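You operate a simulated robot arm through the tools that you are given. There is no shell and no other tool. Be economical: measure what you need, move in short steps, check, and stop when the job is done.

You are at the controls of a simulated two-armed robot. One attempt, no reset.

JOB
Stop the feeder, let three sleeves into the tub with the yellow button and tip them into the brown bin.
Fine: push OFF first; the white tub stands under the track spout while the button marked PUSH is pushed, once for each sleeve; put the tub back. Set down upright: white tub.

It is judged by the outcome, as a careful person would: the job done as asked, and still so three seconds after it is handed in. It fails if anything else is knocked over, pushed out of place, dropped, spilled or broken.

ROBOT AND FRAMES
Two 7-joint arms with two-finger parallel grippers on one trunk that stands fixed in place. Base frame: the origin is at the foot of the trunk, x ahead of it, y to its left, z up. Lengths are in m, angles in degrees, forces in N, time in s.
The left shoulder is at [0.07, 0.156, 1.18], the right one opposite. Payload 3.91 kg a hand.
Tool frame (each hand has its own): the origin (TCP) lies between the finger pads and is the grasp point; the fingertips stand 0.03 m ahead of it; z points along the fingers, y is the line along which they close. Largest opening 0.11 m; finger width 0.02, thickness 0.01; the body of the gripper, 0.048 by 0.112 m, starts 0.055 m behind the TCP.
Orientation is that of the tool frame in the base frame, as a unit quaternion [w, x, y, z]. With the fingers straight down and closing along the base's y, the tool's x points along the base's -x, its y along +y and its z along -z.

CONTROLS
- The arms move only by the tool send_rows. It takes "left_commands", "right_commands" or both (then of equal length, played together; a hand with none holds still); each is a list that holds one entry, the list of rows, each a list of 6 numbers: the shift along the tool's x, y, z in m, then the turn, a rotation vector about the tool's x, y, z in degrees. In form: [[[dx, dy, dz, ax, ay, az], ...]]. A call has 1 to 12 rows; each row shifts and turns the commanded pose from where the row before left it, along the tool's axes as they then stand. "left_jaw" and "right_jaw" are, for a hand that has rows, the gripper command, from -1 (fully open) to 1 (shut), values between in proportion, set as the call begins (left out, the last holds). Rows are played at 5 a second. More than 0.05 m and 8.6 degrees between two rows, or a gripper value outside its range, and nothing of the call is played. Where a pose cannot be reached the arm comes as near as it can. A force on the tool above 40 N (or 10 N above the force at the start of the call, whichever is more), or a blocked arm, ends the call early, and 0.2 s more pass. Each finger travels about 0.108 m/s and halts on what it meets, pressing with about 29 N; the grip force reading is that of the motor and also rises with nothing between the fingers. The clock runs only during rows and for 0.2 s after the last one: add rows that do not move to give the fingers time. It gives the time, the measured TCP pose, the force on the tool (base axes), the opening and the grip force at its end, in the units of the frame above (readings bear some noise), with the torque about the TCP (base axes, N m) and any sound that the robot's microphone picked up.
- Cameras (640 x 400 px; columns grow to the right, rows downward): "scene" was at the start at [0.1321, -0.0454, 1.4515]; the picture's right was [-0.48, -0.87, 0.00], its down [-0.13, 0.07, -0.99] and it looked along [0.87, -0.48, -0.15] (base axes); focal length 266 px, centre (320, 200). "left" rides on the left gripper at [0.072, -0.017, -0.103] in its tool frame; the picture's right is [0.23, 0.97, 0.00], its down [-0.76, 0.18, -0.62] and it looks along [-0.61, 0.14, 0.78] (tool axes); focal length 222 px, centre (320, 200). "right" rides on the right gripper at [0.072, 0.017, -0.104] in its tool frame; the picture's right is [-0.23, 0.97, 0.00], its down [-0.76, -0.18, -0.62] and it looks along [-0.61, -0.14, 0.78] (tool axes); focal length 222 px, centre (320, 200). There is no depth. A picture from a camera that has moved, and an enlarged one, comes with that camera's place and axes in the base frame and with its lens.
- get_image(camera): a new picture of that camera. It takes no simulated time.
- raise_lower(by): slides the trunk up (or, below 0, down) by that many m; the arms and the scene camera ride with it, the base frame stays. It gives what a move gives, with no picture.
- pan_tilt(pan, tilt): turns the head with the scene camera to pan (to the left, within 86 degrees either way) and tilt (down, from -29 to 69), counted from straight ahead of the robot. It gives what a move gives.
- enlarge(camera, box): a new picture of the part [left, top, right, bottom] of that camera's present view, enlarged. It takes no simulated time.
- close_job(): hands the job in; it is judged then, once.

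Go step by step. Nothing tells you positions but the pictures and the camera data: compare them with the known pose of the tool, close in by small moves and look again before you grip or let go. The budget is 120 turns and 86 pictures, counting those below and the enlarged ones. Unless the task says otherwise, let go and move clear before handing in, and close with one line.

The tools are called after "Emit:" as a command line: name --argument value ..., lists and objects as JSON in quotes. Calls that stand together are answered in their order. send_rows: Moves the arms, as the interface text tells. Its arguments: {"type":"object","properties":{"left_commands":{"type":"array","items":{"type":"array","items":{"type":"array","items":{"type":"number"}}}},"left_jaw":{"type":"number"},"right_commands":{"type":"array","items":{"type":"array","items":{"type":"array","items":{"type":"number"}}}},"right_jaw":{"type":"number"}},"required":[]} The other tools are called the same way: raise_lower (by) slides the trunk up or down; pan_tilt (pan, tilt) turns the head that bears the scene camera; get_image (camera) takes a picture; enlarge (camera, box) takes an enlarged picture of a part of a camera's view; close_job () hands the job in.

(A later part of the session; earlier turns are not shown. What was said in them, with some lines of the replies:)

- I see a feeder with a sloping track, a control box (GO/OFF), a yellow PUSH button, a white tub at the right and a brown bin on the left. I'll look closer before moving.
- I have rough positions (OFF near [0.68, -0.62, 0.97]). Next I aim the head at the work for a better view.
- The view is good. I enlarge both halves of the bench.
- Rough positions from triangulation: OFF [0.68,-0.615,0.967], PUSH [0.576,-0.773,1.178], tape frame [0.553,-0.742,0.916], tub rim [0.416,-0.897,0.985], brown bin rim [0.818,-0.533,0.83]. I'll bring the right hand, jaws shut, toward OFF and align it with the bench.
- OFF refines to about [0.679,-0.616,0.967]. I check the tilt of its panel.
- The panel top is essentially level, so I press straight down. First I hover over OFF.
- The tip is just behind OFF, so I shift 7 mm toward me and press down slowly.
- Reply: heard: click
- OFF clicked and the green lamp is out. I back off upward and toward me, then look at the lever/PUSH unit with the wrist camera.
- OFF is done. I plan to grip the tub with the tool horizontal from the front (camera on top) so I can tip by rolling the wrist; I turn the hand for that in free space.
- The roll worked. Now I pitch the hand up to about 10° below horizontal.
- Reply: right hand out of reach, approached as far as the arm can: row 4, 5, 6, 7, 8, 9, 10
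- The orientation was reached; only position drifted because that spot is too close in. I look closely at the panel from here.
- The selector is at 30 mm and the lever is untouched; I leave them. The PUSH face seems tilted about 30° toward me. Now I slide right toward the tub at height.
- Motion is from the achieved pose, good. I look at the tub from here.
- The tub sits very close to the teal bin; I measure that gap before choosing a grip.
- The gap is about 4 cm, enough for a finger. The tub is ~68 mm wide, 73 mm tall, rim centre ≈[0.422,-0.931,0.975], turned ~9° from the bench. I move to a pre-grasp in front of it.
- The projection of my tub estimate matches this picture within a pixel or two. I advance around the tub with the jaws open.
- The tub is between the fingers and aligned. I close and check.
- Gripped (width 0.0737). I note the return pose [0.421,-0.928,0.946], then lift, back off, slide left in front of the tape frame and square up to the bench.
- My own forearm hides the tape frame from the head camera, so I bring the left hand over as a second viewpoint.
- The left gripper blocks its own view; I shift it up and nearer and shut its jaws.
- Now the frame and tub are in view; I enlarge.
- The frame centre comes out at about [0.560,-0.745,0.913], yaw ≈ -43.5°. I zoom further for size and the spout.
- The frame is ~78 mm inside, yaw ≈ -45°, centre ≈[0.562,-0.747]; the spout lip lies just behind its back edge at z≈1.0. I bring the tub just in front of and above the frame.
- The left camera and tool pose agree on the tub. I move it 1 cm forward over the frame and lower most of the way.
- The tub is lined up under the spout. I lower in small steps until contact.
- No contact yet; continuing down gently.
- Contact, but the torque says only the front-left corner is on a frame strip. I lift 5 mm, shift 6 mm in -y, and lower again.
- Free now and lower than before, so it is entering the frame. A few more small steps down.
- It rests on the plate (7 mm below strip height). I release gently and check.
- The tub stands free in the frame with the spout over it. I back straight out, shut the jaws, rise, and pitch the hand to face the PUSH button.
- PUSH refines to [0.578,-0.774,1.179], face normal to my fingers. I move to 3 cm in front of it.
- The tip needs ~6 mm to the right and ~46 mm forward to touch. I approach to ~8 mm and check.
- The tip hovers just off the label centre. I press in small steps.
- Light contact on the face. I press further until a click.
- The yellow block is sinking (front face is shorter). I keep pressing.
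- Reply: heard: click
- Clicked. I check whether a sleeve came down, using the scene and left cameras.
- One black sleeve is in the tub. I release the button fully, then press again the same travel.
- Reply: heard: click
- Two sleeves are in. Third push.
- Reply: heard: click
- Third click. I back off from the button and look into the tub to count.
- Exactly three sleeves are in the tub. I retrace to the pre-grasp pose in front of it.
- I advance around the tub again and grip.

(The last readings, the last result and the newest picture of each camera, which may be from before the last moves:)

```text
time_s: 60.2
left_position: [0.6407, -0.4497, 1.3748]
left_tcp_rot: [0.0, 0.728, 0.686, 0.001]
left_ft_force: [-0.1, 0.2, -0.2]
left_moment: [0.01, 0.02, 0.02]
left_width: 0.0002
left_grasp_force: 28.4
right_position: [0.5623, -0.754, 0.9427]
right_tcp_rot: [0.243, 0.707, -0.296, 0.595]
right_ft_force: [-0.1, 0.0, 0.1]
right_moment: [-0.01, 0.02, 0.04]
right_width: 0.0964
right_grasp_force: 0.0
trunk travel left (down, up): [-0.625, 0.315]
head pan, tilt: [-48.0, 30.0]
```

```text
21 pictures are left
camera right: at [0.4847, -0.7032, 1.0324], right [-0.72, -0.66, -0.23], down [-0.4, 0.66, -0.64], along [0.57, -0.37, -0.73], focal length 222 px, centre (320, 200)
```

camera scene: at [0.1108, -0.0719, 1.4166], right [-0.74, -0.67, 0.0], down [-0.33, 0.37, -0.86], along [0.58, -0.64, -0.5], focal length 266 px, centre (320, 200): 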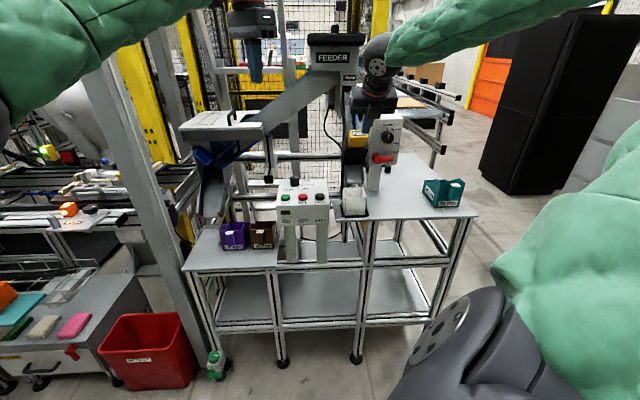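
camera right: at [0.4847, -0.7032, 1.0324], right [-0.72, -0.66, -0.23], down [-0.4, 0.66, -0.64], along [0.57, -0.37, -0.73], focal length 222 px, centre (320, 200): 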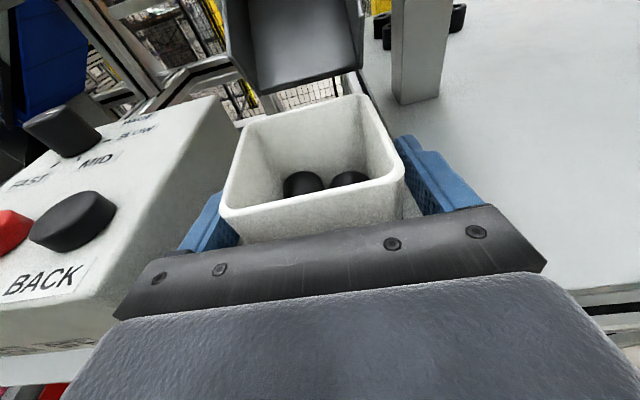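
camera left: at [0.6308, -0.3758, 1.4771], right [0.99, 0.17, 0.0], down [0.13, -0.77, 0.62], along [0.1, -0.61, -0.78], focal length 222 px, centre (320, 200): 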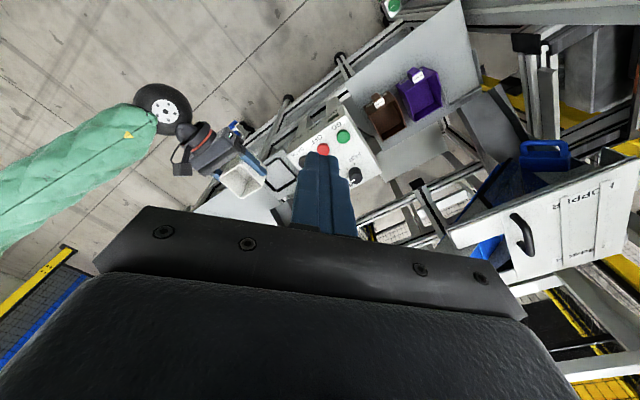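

Emit:
send_rows --right_commands '[[[0, 0, 0, 0, 0, 0], [0, 0, 0, 0, 0, 0], [0, 0, 0, 0, 0, 0], [0.006, 0, -0.001, 0, 0, 0], [0.006, 0, -0.001, 0, 0, 0], [-0.0035, 0, -0.0197, 0, 0, 0], [-0.0035, 0, -0.0197, 0, 0, 0], [-0.0035, 0, -0.0197, 0, 0, 0], [0.0295, 0, -0.005, 0, 0, 0], [0.0295, 0, -0.005, 0, 0, 0], [0, 0, 0, 0, 0, 0]]]' --right_jaw 0.3

Emit:
get_image --camera "right"

Emit:
get_image --camera "left"

```text
time_s: 62.6
left_position: [0.6427, -0.4494, 1.3733]
left_tcp_rot: [0.0, 0.728, 0.685, 0.001]
left_ft_force: [0.9, 0.9, 0.2]
left_moment: [-0.01, 0.0, 0.02]
left_width: 0.0
left_grasp_force: 28.5
right_position: [0.5186, -0.7152, 1.0112]
right_tcp_rot: [0.242, 0.707, -0.295, 0.595]
right_ft_force: [-0.1, 0.6, -0.3]
right_moment: [0.0, 0.02, -0.02]
right_width: 0.0734
right_grasp_force: 29.2
trunk travel left (down, up): [-0.625, 0.315]
head pan, tilt: [-48.0, 30.0]
```

```text
20 pictures are left
camera right: at [0.4422, -0.6642, 1.1002], right [-0.72, -0.66, -0.23], down [-0.4, 0.66, -0.64], along [0.57, -0.36, -0.73], focal length 222 px, centre (320, 200)
```

right: 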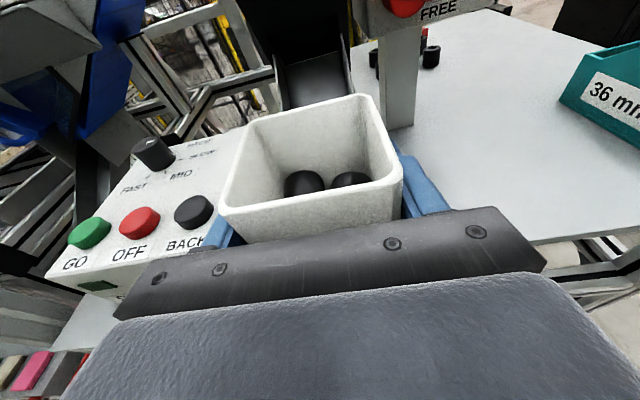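

```text
19 pictures are left
camera left: at [0.6293, -0.3772, 1.4772], right [0.99, 0.17, 0.0], down [0.13, -0.77, 0.62], along [0.1, -0.61, -0.78], focal length 222 px, centre (320, 200)
```

left: 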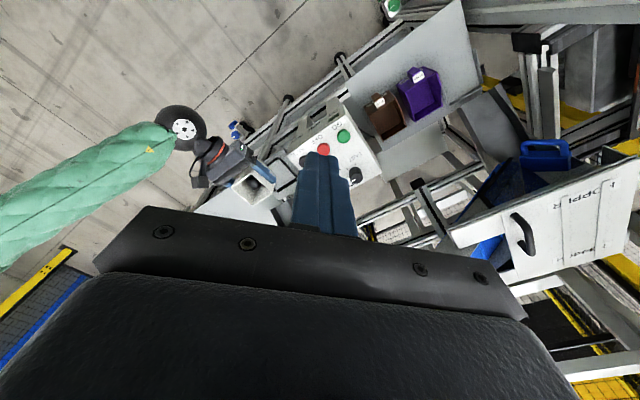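

Tub with sleeves is lifted. I shift the left hand out of the way a bit (keeping its view) and measure the brown bin.

Emit:
send_rows --left_commands '[[[0.033, 0.005, -0.01, 0, 0, 0], [0.033, 0.005, -0.01, 0, 0, 0], [0.033, 0.005, -0.01, 0, 0, 0], [0, 0, 0, 0, 0, 0]]]'

Emit:
enlarge --camera "left" --box '[310, 80, 430, 180]'

```text
time_s: 63.6
left_position: [0.6617, -0.3538, 1.4009]
left_tcp_rot: [0.0, 0.729, 0.685, 0.0]
left_ft_force: [-0.6, 0.2, -0.1]
left_moment: [0.01, 0.02, -0.02]
left_width: 0.0002
left_grasp_force: 29.2
right_position: [0.518, -0.7162, 1.0102]
right_tcp_rot: [0.243, 0.707, -0.297, 0.595]
right_ft_force: [0.7, 0.4, -1.4]
right_moment: [-0.01, 0.0, 0.0]
right_width: 0.0737
right_grasp_force: 28.7
trunk travel left (down, up): [-0.625, 0.315]
head pan, tilt: [-48.0, 30.0]
```

```text
4.00 times, centred on (370, 130) of left
camera zoom: at [0.6483, -0.2817, 1.5055], right [0.99, 0.17, 0.0], down [0.13, -0.77, 0.62], along [0.1, -0.61, -0.78], focal length 888 px, centre (120, 480)
```

zoom: 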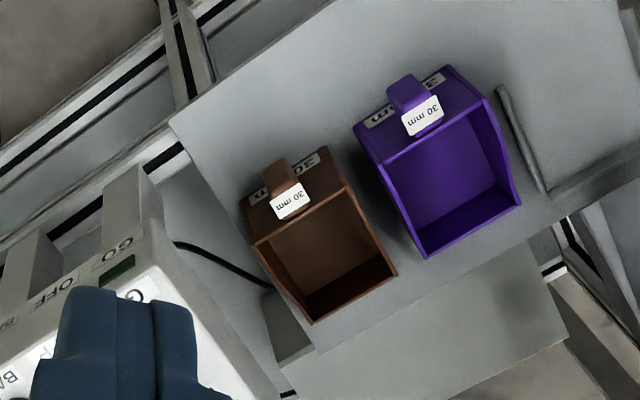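

The brown bin's opening centre is about [0.878,-0.574], rim z≈0.784, ~85×96 mm. I raise the tub and carry it left over the control box at safe height.

Emit:
send_rows --right_commands '[[[0.0443, 0, -0.0078, 0, 0, 0], [0.0443, 0, -0.0078, 0, 0, 0], [0, -0.043, 0, 0, 0, 0], [0, -0.043, 0, 0, 0, 0], [0, -0.043, 0, 0, 0, 0], [0, -0.043, 0, 0, 0, 0], [0, -0.043, 0, 0, 0, 0], [0, -0.043, 0, 0, 0, 0], [0, -0.043, 0, 0, 0, 0], [0, -0.043, 0, 0, 0, 0], [0, -0.043, 0, 0, 0, 0], [0, 0, 0, 0, 0, 0]]]'

Emit:
get_image --camera "left"

```text
time_s: 66.2
left_position: [0.6593, -0.3549, 1.4026]
left_tcp_rot: [-0.001, 0.729, 0.685, 0.001]
left_ft_force: [-0.7, -0.2, 0.1]
left_moment: [0.01, -0.01, -0.03]
left_width: 0.0
left_grasp_force: 29.1
right_position: [0.7934, -0.4395, 1.1051]
right_tcp_rot: [0.244, 0.706, -0.297, 0.595]
right_ft_force: [-0.6, 0.1, -0.8]
right_moment: [-0.04, -0.01, 0.0]
right_width: 0.0734
right_grasp_force: 28.8
trunk travel left (down, up): [-0.625, 0.315]
head pan, tilt: [-48.0, 30.0]
```

```text
17 pictures are left
camera left: at [0.6474, -0.2813, 1.5061], right [0.99, 0.17, 0.0], down [0.13, -0.77, 0.62], along [0.1, -0.61, -0.78], focal length 222 px, centre (320, 200)
```

left: 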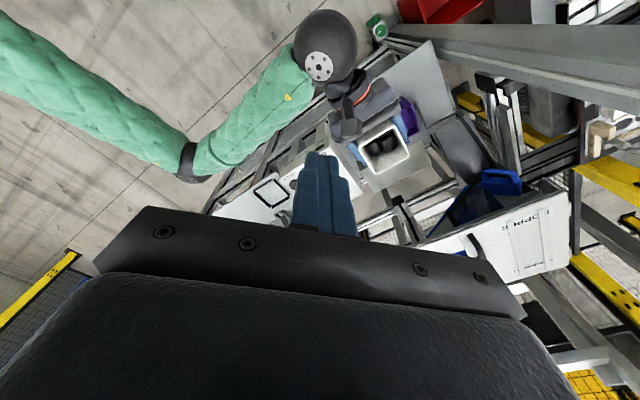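

Clear. I move forward and down above the brown bin, then look.

Emit:
send_rows --right_commands '[[[-0.022, 0, 0.037, 0, 0, 0], [-0.022, 0, 0.037, 0, 0, 0], [-0.022, 0, 0.037, 0, 0, 0], [-0.022, 0, 0.037, 0, 0, 0], [-0.022, 0, 0.037, 0, 0, 0], [0, 0, 0, 0, 0, 0]]]'

Emit:
enlarge --camera "left" --box '[310, 80, 430, 180]'

Emit:
enlarge --camera "scene" --box '[200, 150, 340, 270]'

```text
time_s: 67.7
left_position: [0.6612, -0.3523, 1.4023]
left_tcp_rot: [0.0, 0.728, 0.685, 0.0]
left_ft_force: [-0.5, 0.1, -0.2]
left_moment: [-0.03, -0.03, 0.03]
left_width: 0.0001
left_grasp_force: 28.9
right_position: [0.9097, -0.5538, 0.9655]
right_tcp_rot: [0.242, 0.707, -0.296, 0.596]
right_ft_force: [-0.4, 0.2, -1.0]
right_moment: [0.01, 0.02, -0.01]
right_width: 0.0736
right_grasp_force: 28.7
trunk travel left (down, up): [-0.625, 0.315]
head pan, tilt: [-48.0, 30.0]
```

```text
4.00 times, centred on (370, 130) of left
camera zoom: at [0.6483, -0.28, 1.506], right [0.99, 0.17, 0.0], down [0.13, -0.77, 0.62], along [0.1, -0.61, -0.78], focal length 888 px, centre (120, 480)
```

zoom: 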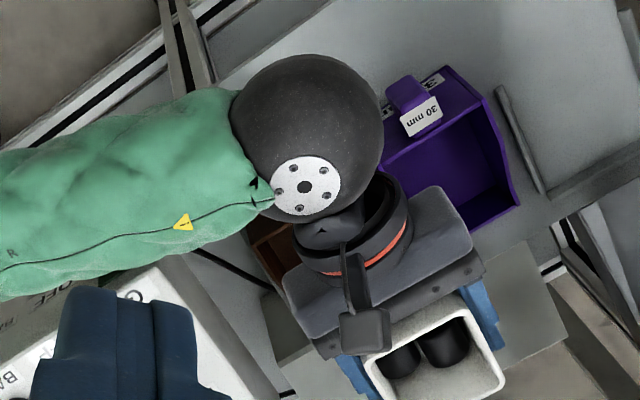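

```text
3.33 times, centred on (270, 210) of scene
camera zoom: at [0.1112, -0.0677, 1.4169], right [-0.74, -0.67, 0.0], down [-0.33, 0.37, -0.87], along [0.58, -0.64, -0.5], focal length 886 px, centre (487, 167)
```

zoom: 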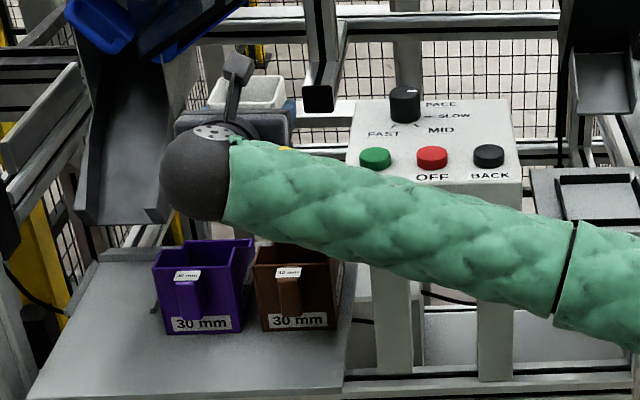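

Everything is placed as planned: tub axis ~3.7 cm left of the bin centre, so tipping to the right empties into the bin. I lower 9 cm and begin the roll.

Emit:
send_rows --right_commands '[[[-0.0296, 0, 0.0052, 0, 0, 0], [-0.0296, 0, 0.0052, 0, 0, 0], [-0.0296, 0, 0.0052, 0, 0, 0], [0, 0, 0, 0, 0, 7], [0, 0, 0, 0, 0, 7], [0, 0, 0, 0, 0, 7], [0, 0, 0, 0, 0, 7], [0, 0, 0, 0, 0, 7], [0, 0, 0, 0, 0, 7], [0, 0, 0, 0, 0, 0]]]'

Emit:
enlarge --camera "scene" --box '[200, 150, 340, 270]'

```text
time_s: 69.8
left_position: [0.6614, -0.3531, 1.4021]
left_tcp_rot: [0.0, 0.728, 0.686, 0.0]
left_ft_force: [-0.2, 0.0, 0.1]
left_moment: [0.0, 0.01, 0.03]
left_width: 0.0001
left_grasp_force: 29.2
right_position: [0.9092, -0.5539, 0.875]
right_tcp_rot: [0.012, 0.554, -0.529, 0.643]
right_ft_force: [1.8, 0.6, -2.3]
right_moment: [0.0, 0.02, 0.0]
right_width: 0.0734
right_grasp_force: 28.9
trunk travel left (down, up): [-0.625, 0.315]
head pan, tilt: [-48.0, 30.0]
```

```text
3.33 times, centred on (270, 210) of scene
camera zoom: at [0.1118, -0.068, 1.4168], right [-0.74, -0.67, 0.0], down [-0.34, 0.37, -0.87], along [0.58, -0.64, -0.5], focal length 886 px, centre (487, 167)
```

zoom: 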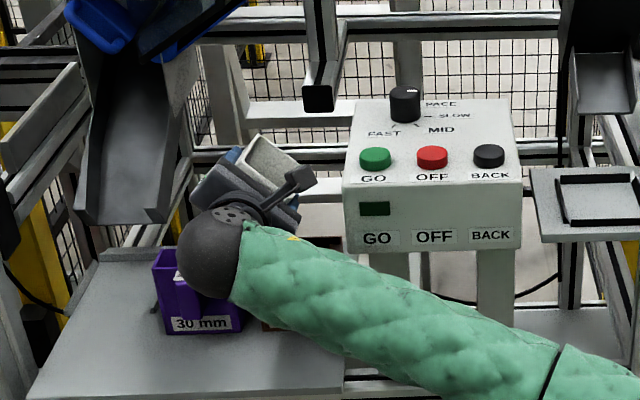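

Geometry checks out. I continue tipping to about 125°.

Emit:
send_rows --right_commands '[[[0, 0, 0, 0, 0, 8.3], [0, 0, 0, 0, 0, 8.3], [0, 0, 0, 0, 0, 8.3], [0, 0, 0, 0, 0, 8.3], [0, 0, 0, 0, 0, 8.3], [0, 0, 0, 0, 0, 8.3], [0, 0, 0, 0, 0, 8.3], [0, 0, 0, 0, 0, 8.3], [0, 0, 0, 0, 0, 8.3], [0, 0, 0, 0, 0, 8.3], [0, 0, 0, 0, 0, 0]]]'

Emit:
enlarge --camera "left" --box '[310, 80, 430, 180]'

```text
time_s: 72.2
left_position: [0.6616, -0.3531, 1.4021]
left_tcp_rot: [0.0, 0.729, 0.685, 0.001]
left_ft_force: [-0.4, -0.4, -0.4]
left_moment: [0.03, -0.04, -0.01]
left_width: 0.0001
left_grasp_force: 28.9
right_position: [0.9073, -0.5537, 0.8763]
right_tcp_rot: [0.417, -0.064, 0.764, -0.489]
right_ft_force: [0.3, -0.7, -0.7]
right_moment: [-0.01, 0.0, 0.0]
right_width: 0.0735
right_grasp_force: 28.9
trunk travel left (down, up): [-0.625, 0.315]
head pan, tilt: [-48.0, 30.0]
```

```text
4.00 times, centred on (370, 130) of left
camera zoom: at [0.6487, -0.2806, 1.5056], right [0.99, 0.17, 0.0], down [0.13, -0.77, 0.62], along [0.1, -0.61, -0.78], focal length 888 px, centre (120, 480)
```

zoom: 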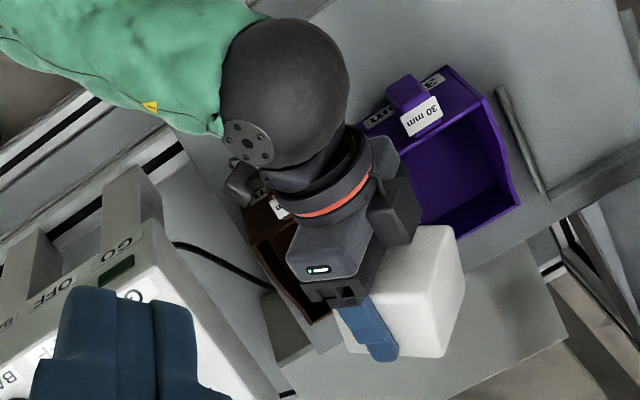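

At 125°. The right wrist camera looks into the tub's mouth, so I check whether it emptied.

Emit:
get_image --camera "right"

```text
12 pictures are left
camera right: at [0.7928, -0.509, 0.8388], right [0.45, 0.61, -0.65], down [0.0, 0.73, 0.69], along [0.89, -0.31, 0.33], focal length 222 px, centre (320, 200)
```

right: 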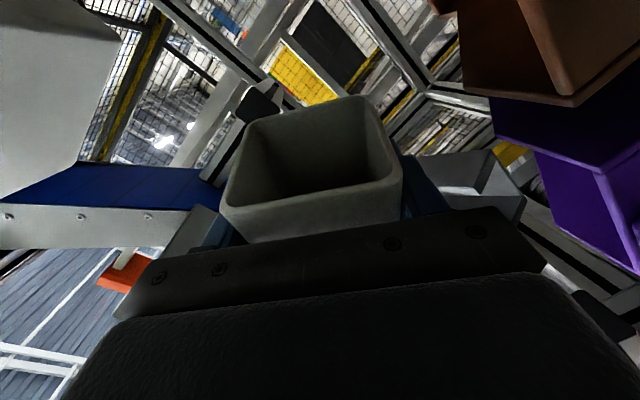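

It looks empty. I rise 8 cm, then roll back upright.

Emit:
send_rows --right_commands '[[[-0.023, -0.032, -0.007, 0, 0, 0], [-0.023, -0.032, -0.007, 0, 0, 0], [0, 0, 0, 0, 0, -8.3], [0, 0, 0, 0, 0, -8.3], [0, 0, 0, 0, 0, -8.3], [0, 0, 0, 0, 0, -8.3], [0, 0, 0, 0, 0, -8.3], [0, 0, 0, 0, 0, -8.3], [0, 0, 0, 0, 0, -8.3], [0, 0, 0, 0, 0, -8.3], [0, 0, 0, 0, 0, -8.3], [0, 0, 0, 0, 0, -8.3]]]'

Emit:
send_rows --right_commands '[[[0, 0, 0, 0, 0, -7], [0, 0, 0, 0, 0, -7], [0, 0, 0, 0, 0, -7], [0, 0, 0, 0, 0, -7], [0, 0, 0, 0, 0, -7], [0, 0, 0, 0, 0, -7], [0, 0, 0, 0, 0, 0]]]'

Emit:
get_image --camera "right"

```text
time_s: 74.8
left_position: [0.6625, -0.353, 1.4019]
left_tcp_rot: [0.0, 0.728, 0.685, 0.0]
left_ft_force: [0.4, -0.4, 0.1]
left_moment: [0.0, 0.01, 0.04]
left_width: 0.0
left_grasp_force: 29.1
right_position: [0.9099, -0.5539, 0.9558]
right_tcp_rot: [0.013, 0.555, -0.529, 0.642]
right_ft_force: [-0.4, -0.2, -0.7]
right_moment: [-0.01, 0.02, 0.01]
right_width: 0.0737
right_grasp_force: 29.6
trunk travel left (down, up): [-0.625, 0.315]
head pan, tilt: [-48.0, 30.0]
```

```text
time_s: 76.5
left_position: [0.6621, -0.3523, 1.4015]
left_tcp_rot: [0.0, 0.728, 0.686, 0.0]
left_ft_force: [0.0, 0.0, -0.3]
left_moment: [-0.01, -0.01, 0.0]
left_width: 0.0
left_grasp_force: 29.4
right_position: [0.909, -0.5531, 0.9548]
right_tcp_rot: [0.242, 0.708, -0.295, 0.595]
right_ft_force: [0.2, -0.8, -1.0]
right_moment: [0.0, 0.04, -0.01]
right_width: 0.0738
right_grasp_force: 28.8
trunk travel left (down, up): [-0.625, 0.315]
head pan, tilt: [-48.0, 30.0]
```

```text
11 pictures are left
camera right: at [0.8323, -0.5017, 1.0447], right [-0.72, -0.66, -0.23], down [-0.4, 0.66, -0.64], along [0.57, -0.37, -0.73], focal length 222 px, centre (320, 200)
```

right: 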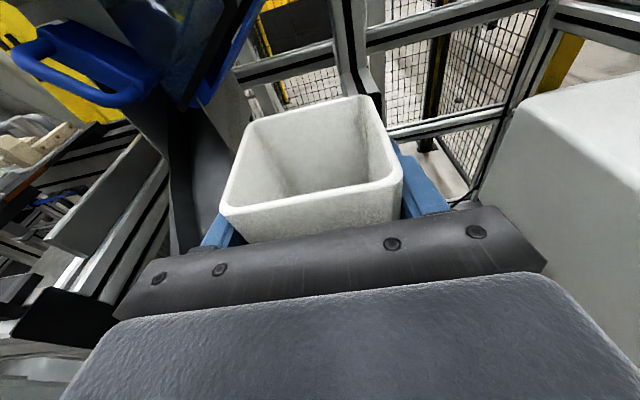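

The tub is empty. I back out along the same path and check the bin from the left camera.

Emit:
send_rows --right_commands '[[[0.024, 0, -0.037, 0, 0, 0], [0.024, 0, -0.037, 0, 0, 0], [0.024, 0, -0.037, 0, 0, 0], [0.022, 0, -0.037, 0, 0, 0], [0.022, 0, -0.037, 0, 0, 0], [0, 0.043, 0, 0, 0, 0], [0, 0.043, 0, 0, 0, 0], [0, 0.043, 0, 0, 0, 0], [0, 0.043, 0, 0, 0, 0], [0, 0.043, 0, 0, 0, 0], [0, 0.043, 0, 0, 0, 0], [0, 0.043, 0, 0, 0, 0]]]'

Emit:
enlarge --camera "left" --box '[310, 80, 430, 180]'

```text
time_s: 79.0
left_position: [0.6601, -0.3497, 1.4041]
left_tcp_rot: [0.002, 0.728, 0.686, 0.0]
left_ft_force: [0.4, -0.1, 0.7]
left_moment: [-0.04, 0.01, 0.04]
left_width: 0.0
left_grasp_force: 29.0
right_position: [0.5767, -0.6507, 1.0971]
right_tcp_rot: [0.241, 0.707, -0.295, 0.596]
right_ft_force: [0.7, 0.4, 0.2]
right_moment: [0.01, 0.0, 0.03]
right_width: 0.0735
right_grasp_force: 28.9
trunk travel left (down, up): [-0.625, 0.315]
head pan, tilt: [-48.0, 30.0]
```

```text
4.00 times, centred on (370, 130) of left
camera zoom: at [0.6468, -0.2774, 1.5075], right [0.99, 0.17, 0.0], down [0.13, -0.77, 0.62], along [0.11, -0.62, -0.78], focal length 888 px, centre (120, 480)
```

zoom: 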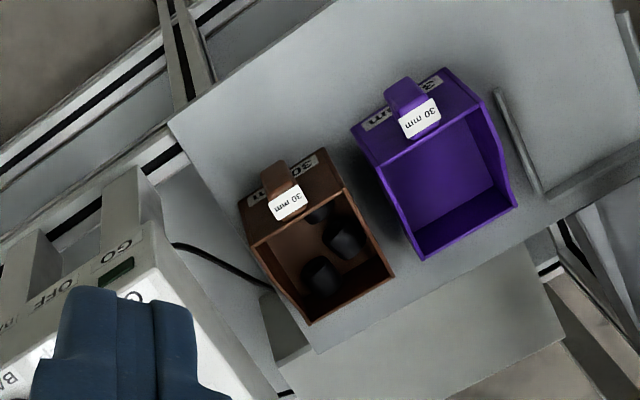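

All three sleeves are in the brown bin. I carry the tub back to in front of its original place.

Emit:
send_rows --right_commands '[[[0, 0.0393, 0.0023, 0, 0, 0], [0, 0.0393, 0.0023, 0, 0, 0], [0, 0.0393, 0.0023, 0, 0, 0], [0, 0.0393, 0.0023, 0, 0, 0], [0, 0.0393, 0.0023, 0, 0, 0], [0, 0.0393, 0.0023, 0, 0, 0], [0, 0.0393, 0.0023, 0, 0, 0], [0, 0.0393, 0.0023, 0, 0, 0], [-0.0308, 0, 0, 0, 0, 0], [-0.0308, 0, 0, 0, 0, 0], [0, 0, 0, 5.8, 0, 0], [0, 0, 0, 0, 0, 0]]]'

Emit:
get_image --camera "right"

```text
time_s: 81.7
left_position: [0.6624, -0.3531, 1.4021]
left_tcp_rot: [-0.001, 0.728, 0.685, -0.001]
left_ft_force: [-0.1, -0.4, 0.4]
left_moment: [-0.02, 0.02, 0.0]
left_width: 0.0
left_grasp_force: 29.3
right_position: [0.3616, -0.8782, 1.0303]
right_tcp_rot: [0.207, 0.718, -0.267, 0.608]
right_ft_force: [0.4, 0.2, -1.4]
right_moment: [-0.01, -0.01, -0.02]
right_width: 0.0736
right_grasp_force: 29.3
trunk travel left (down, up): [-0.625, 0.315]
head pan, tilt: [-48.0, 30.0]
```

```text
9 pictures are left
camera right: at [0.2794, -0.836, 1.1198], right [-0.64, -0.72, -0.25], down [-0.45, 0.62, -0.64], along [0.62, -0.3, -0.73], focal length 222 px, centre (320, 200)
```

right: 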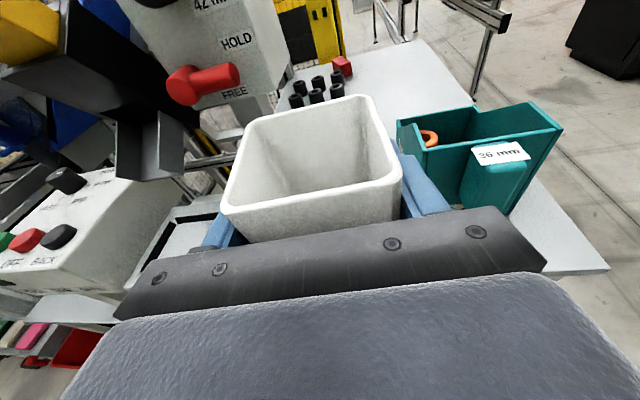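

Emit:
send_rows --right_commands '[[[0.0069, 0.0014, 0.0383, 0, 0, 0], [0.0069, 0.0014, 0.0383, 0, 0, 0], [-0.032, 0, 0.0057, 0, 0, 0], [-0.032, 0, 0.0057, 0, 0, 0], [0, 0, 0, 0, 0, 0]]]'

Emit:
get_image --camera "right"

```text
time_s: 82.8
left_position: [0.6607, -0.3522, 1.4022]
left_tcp_rot: [0.0, 0.728, 0.685, -0.001]
left_ft_force: [0.1, -0.1, 0.6]
left_moment: [0.01, 0.01, -0.04]
left_width: 0.0002
left_grasp_force: 29.0
right_position: [0.4233, -0.93, 0.968]
right_tcp_rot: [0.206, 0.718, -0.265, 0.61]
right_ft_force: [0.0, -0.2, -0.4]
right_moment: [0.02, 0.01, 0.02]
right_width: 0.0737
right_grasp_force: 28.9
trunk travel left (down, up): [-0.625, 0.315]
head pan, tilt: [-48.0, 30.0]
```

```text
8 pictures are left
camera right: at [0.3405, -0.8872, 1.0566], right [-0.64, -0.72, -0.25], down [-0.45, 0.62, -0.64], along [0.62, -0.3, -0.73], focal length 222 px, centre (320, 200)
```

right: 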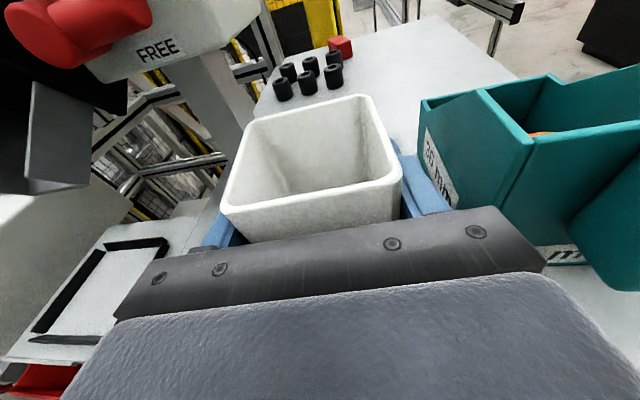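

Over the original spot. I lower in small steps to contact.

Emit:
send_rows --right_commands '[[[-0.0069, 0, 0.0012, 0, 0, 0], [-0.0059, 0, 0.001, 0, 0, 0], [-0.003, 0, 0.0005, 0, 0, 0], [-0.002, 0, 0.0004, 0, 0, 0], [-0.002, 0, 0.0004, 0, 0, 0], [0, 0, 0, 0, 0, 0]]]'

```text
time_s: 84.2
left_position: [0.6609, -0.3527, 1.402]
left_tcp_rot: [0.0, 0.728, 0.685, 0.0]
left_ft_force: [-1.5, -0.1, -0.2]
left_moment: [0.01, 0.02, 0.02]
left_width: 0.0
left_grasp_force: 28.9
right_position: [0.4232, -0.9301, 0.9477]
right_tcp_rot: [0.206, 0.718, -0.265, 0.61]
right_ft_force: [-0.7, 0.8, -0.7]
right_moment: [0.01, 0.03, -0.01]
right_width: 0.0736
right_grasp_force: 28.8
trunk travel left (down, up): [-0.625, 0.315]
head pan, tilt: [-48.0, 30.0]
```

Emit:
send_rows --right_commands '[[[-0.0015, 0, 0.0003, 0, 0, 0], [-0.0015, 0, 0.0003, 0, 0, 0], [0, 0, 0, 0, 0, 0]]]'

```text
time_s: 85.0
left_position: [0.6624, -0.3525, 1.4018]
left_tcp_rot: [0.0, 0.728, 0.685, 0.0]
left_ft_force: [0.5, 0.8, -0.5]
left_moment: [-0.02, 0.02, 0.03]
left_width: 0.0
left_grasp_force: 29.3
right_position: [0.4237, -0.9293, 0.9452]
right_tcp_rot: [0.206, 0.719, -0.266, 0.609]
right_ft_force: [-0.1, 0.4, 0.3]
right_moment: [0.0, 0.09, -0.01]
right_width: 0.0737
right_grasp_force: 28.6
trunk travel left (down, up): [-0.625, 0.315]
head pan, tilt: [-48.0, 30.0]
```

Emit:
send_rows --right_commands '[[[-0.0012, 0, 0.0002, 0, 0, 0], [0, 0, 0, 0, 0, 0]]]'

```text
time_s: 85.7
left_position: [0.6605, -0.3521, 1.4019]
left_tcp_rot: [0.0, 0.728, 0.685, 0.0]
left_ft_force: [0.9, 0.0, -0.2]
left_moment: [0.02, 0.01, 0.0]
left_width: 0.0
left_grasp_force: 28.7
right_position: [0.4241, -0.9303, 0.9444]
right_tcp_rot: [0.207, 0.717, -0.266, 0.61]
right_ft_force: [0.6, -0.1, 9.0]
right_moment: [-0.06, 0.41, 0.0]
right_width: 0.0735
right_grasp_force: 28.9
trunk travel left (down, up): [-0.625, 0.315]
head pan, tilt: [-48.0, 30.0]
```

Contact with the table. I open slightly, then back straight out.

Emit:
send_rows --right_commands '[[[0, 0, 0, 0, 0, 0], [0, 0, 0, 0, 0, 0], [0, 0, 0, 0, 0, 0], [0, 0, -0.03, 0, 0, 0], [0, 0, -0.04, 0, 0, 0], [0, 0, -0.045, 0, 0, 0], [0.03, 0, -0.03, 0, 0, 0], [0.04, 0, 0, 0, 0, 0], [0.04, 0, 0, 0, 0, 0], [0, 0, 0, 0, 0, 0]]]' --right_jaw -0.75

Emit:
get_image --camera "right"

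Emit:
enlarge --camera "scene" --box '[200, 130, 500, 270]'

```text
time_s: 87.8
left_position: [0.662, -0.3527, 1.4017]
left_tcp_rot: [-0.001, 0.728, 0.685, 0.001]
left_ft_force: [0.7, 0.2, 0.5]
left_moment: [0.03, 0.02, 0.0]
left_width: 0.0001
left_grasp_force: 29.4
right_position: [0.325, -0.8514, 1.0763]
right_tcp_rot: [0.206, 0.718, -0.266, 0.609]
right_ft_force: [0.4, 0.1, 0.8]
right_moment: [0.02, -0.02, 0.02]
right_width: 0.0963
right_grasp_force: 0.1
trunk travel left (down, up): [-0.625, 0.315]
head pan, tilt: [-48.0, 30.0]
```

```text
7 pictures are left
camera right: at [0.2419, -0.8093, 1.1661], right [-0.64, -0.72, -0.25], down [-0.45, 0.62, -0.64], along [0.62, -0.3, -0.73], focal length 222 px, centre (320, 200)
```

right: 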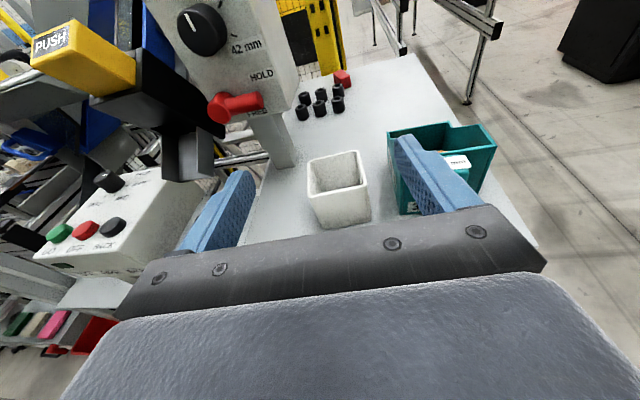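

```text
2.13 times, centred on (350, 200) of scene
camera zoom: at [0.112, -0.0686, 1.4167], right [-0.74, -0.67, 0.0], down [-0.34, 0.37, -0.87], along [0.58, -0.64, -0.5], focal length 567 px, centre (256, 200)
```

zoom: 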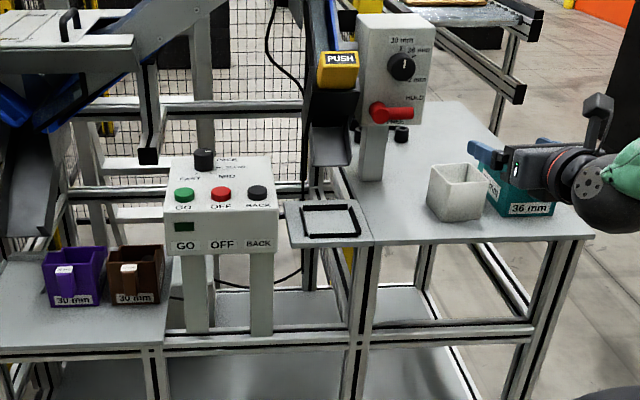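

The tub stands upright at its old spot, the feeder is off, the three sleeves lie in the brown bin, and both hands are clear. I hand in now.

Emit:
close_job

```text
The job is handed in.
```

The job is done and handed in: the feeder is off, three sleeves are in the brown bin, and the white tub is back upright at its original spot.
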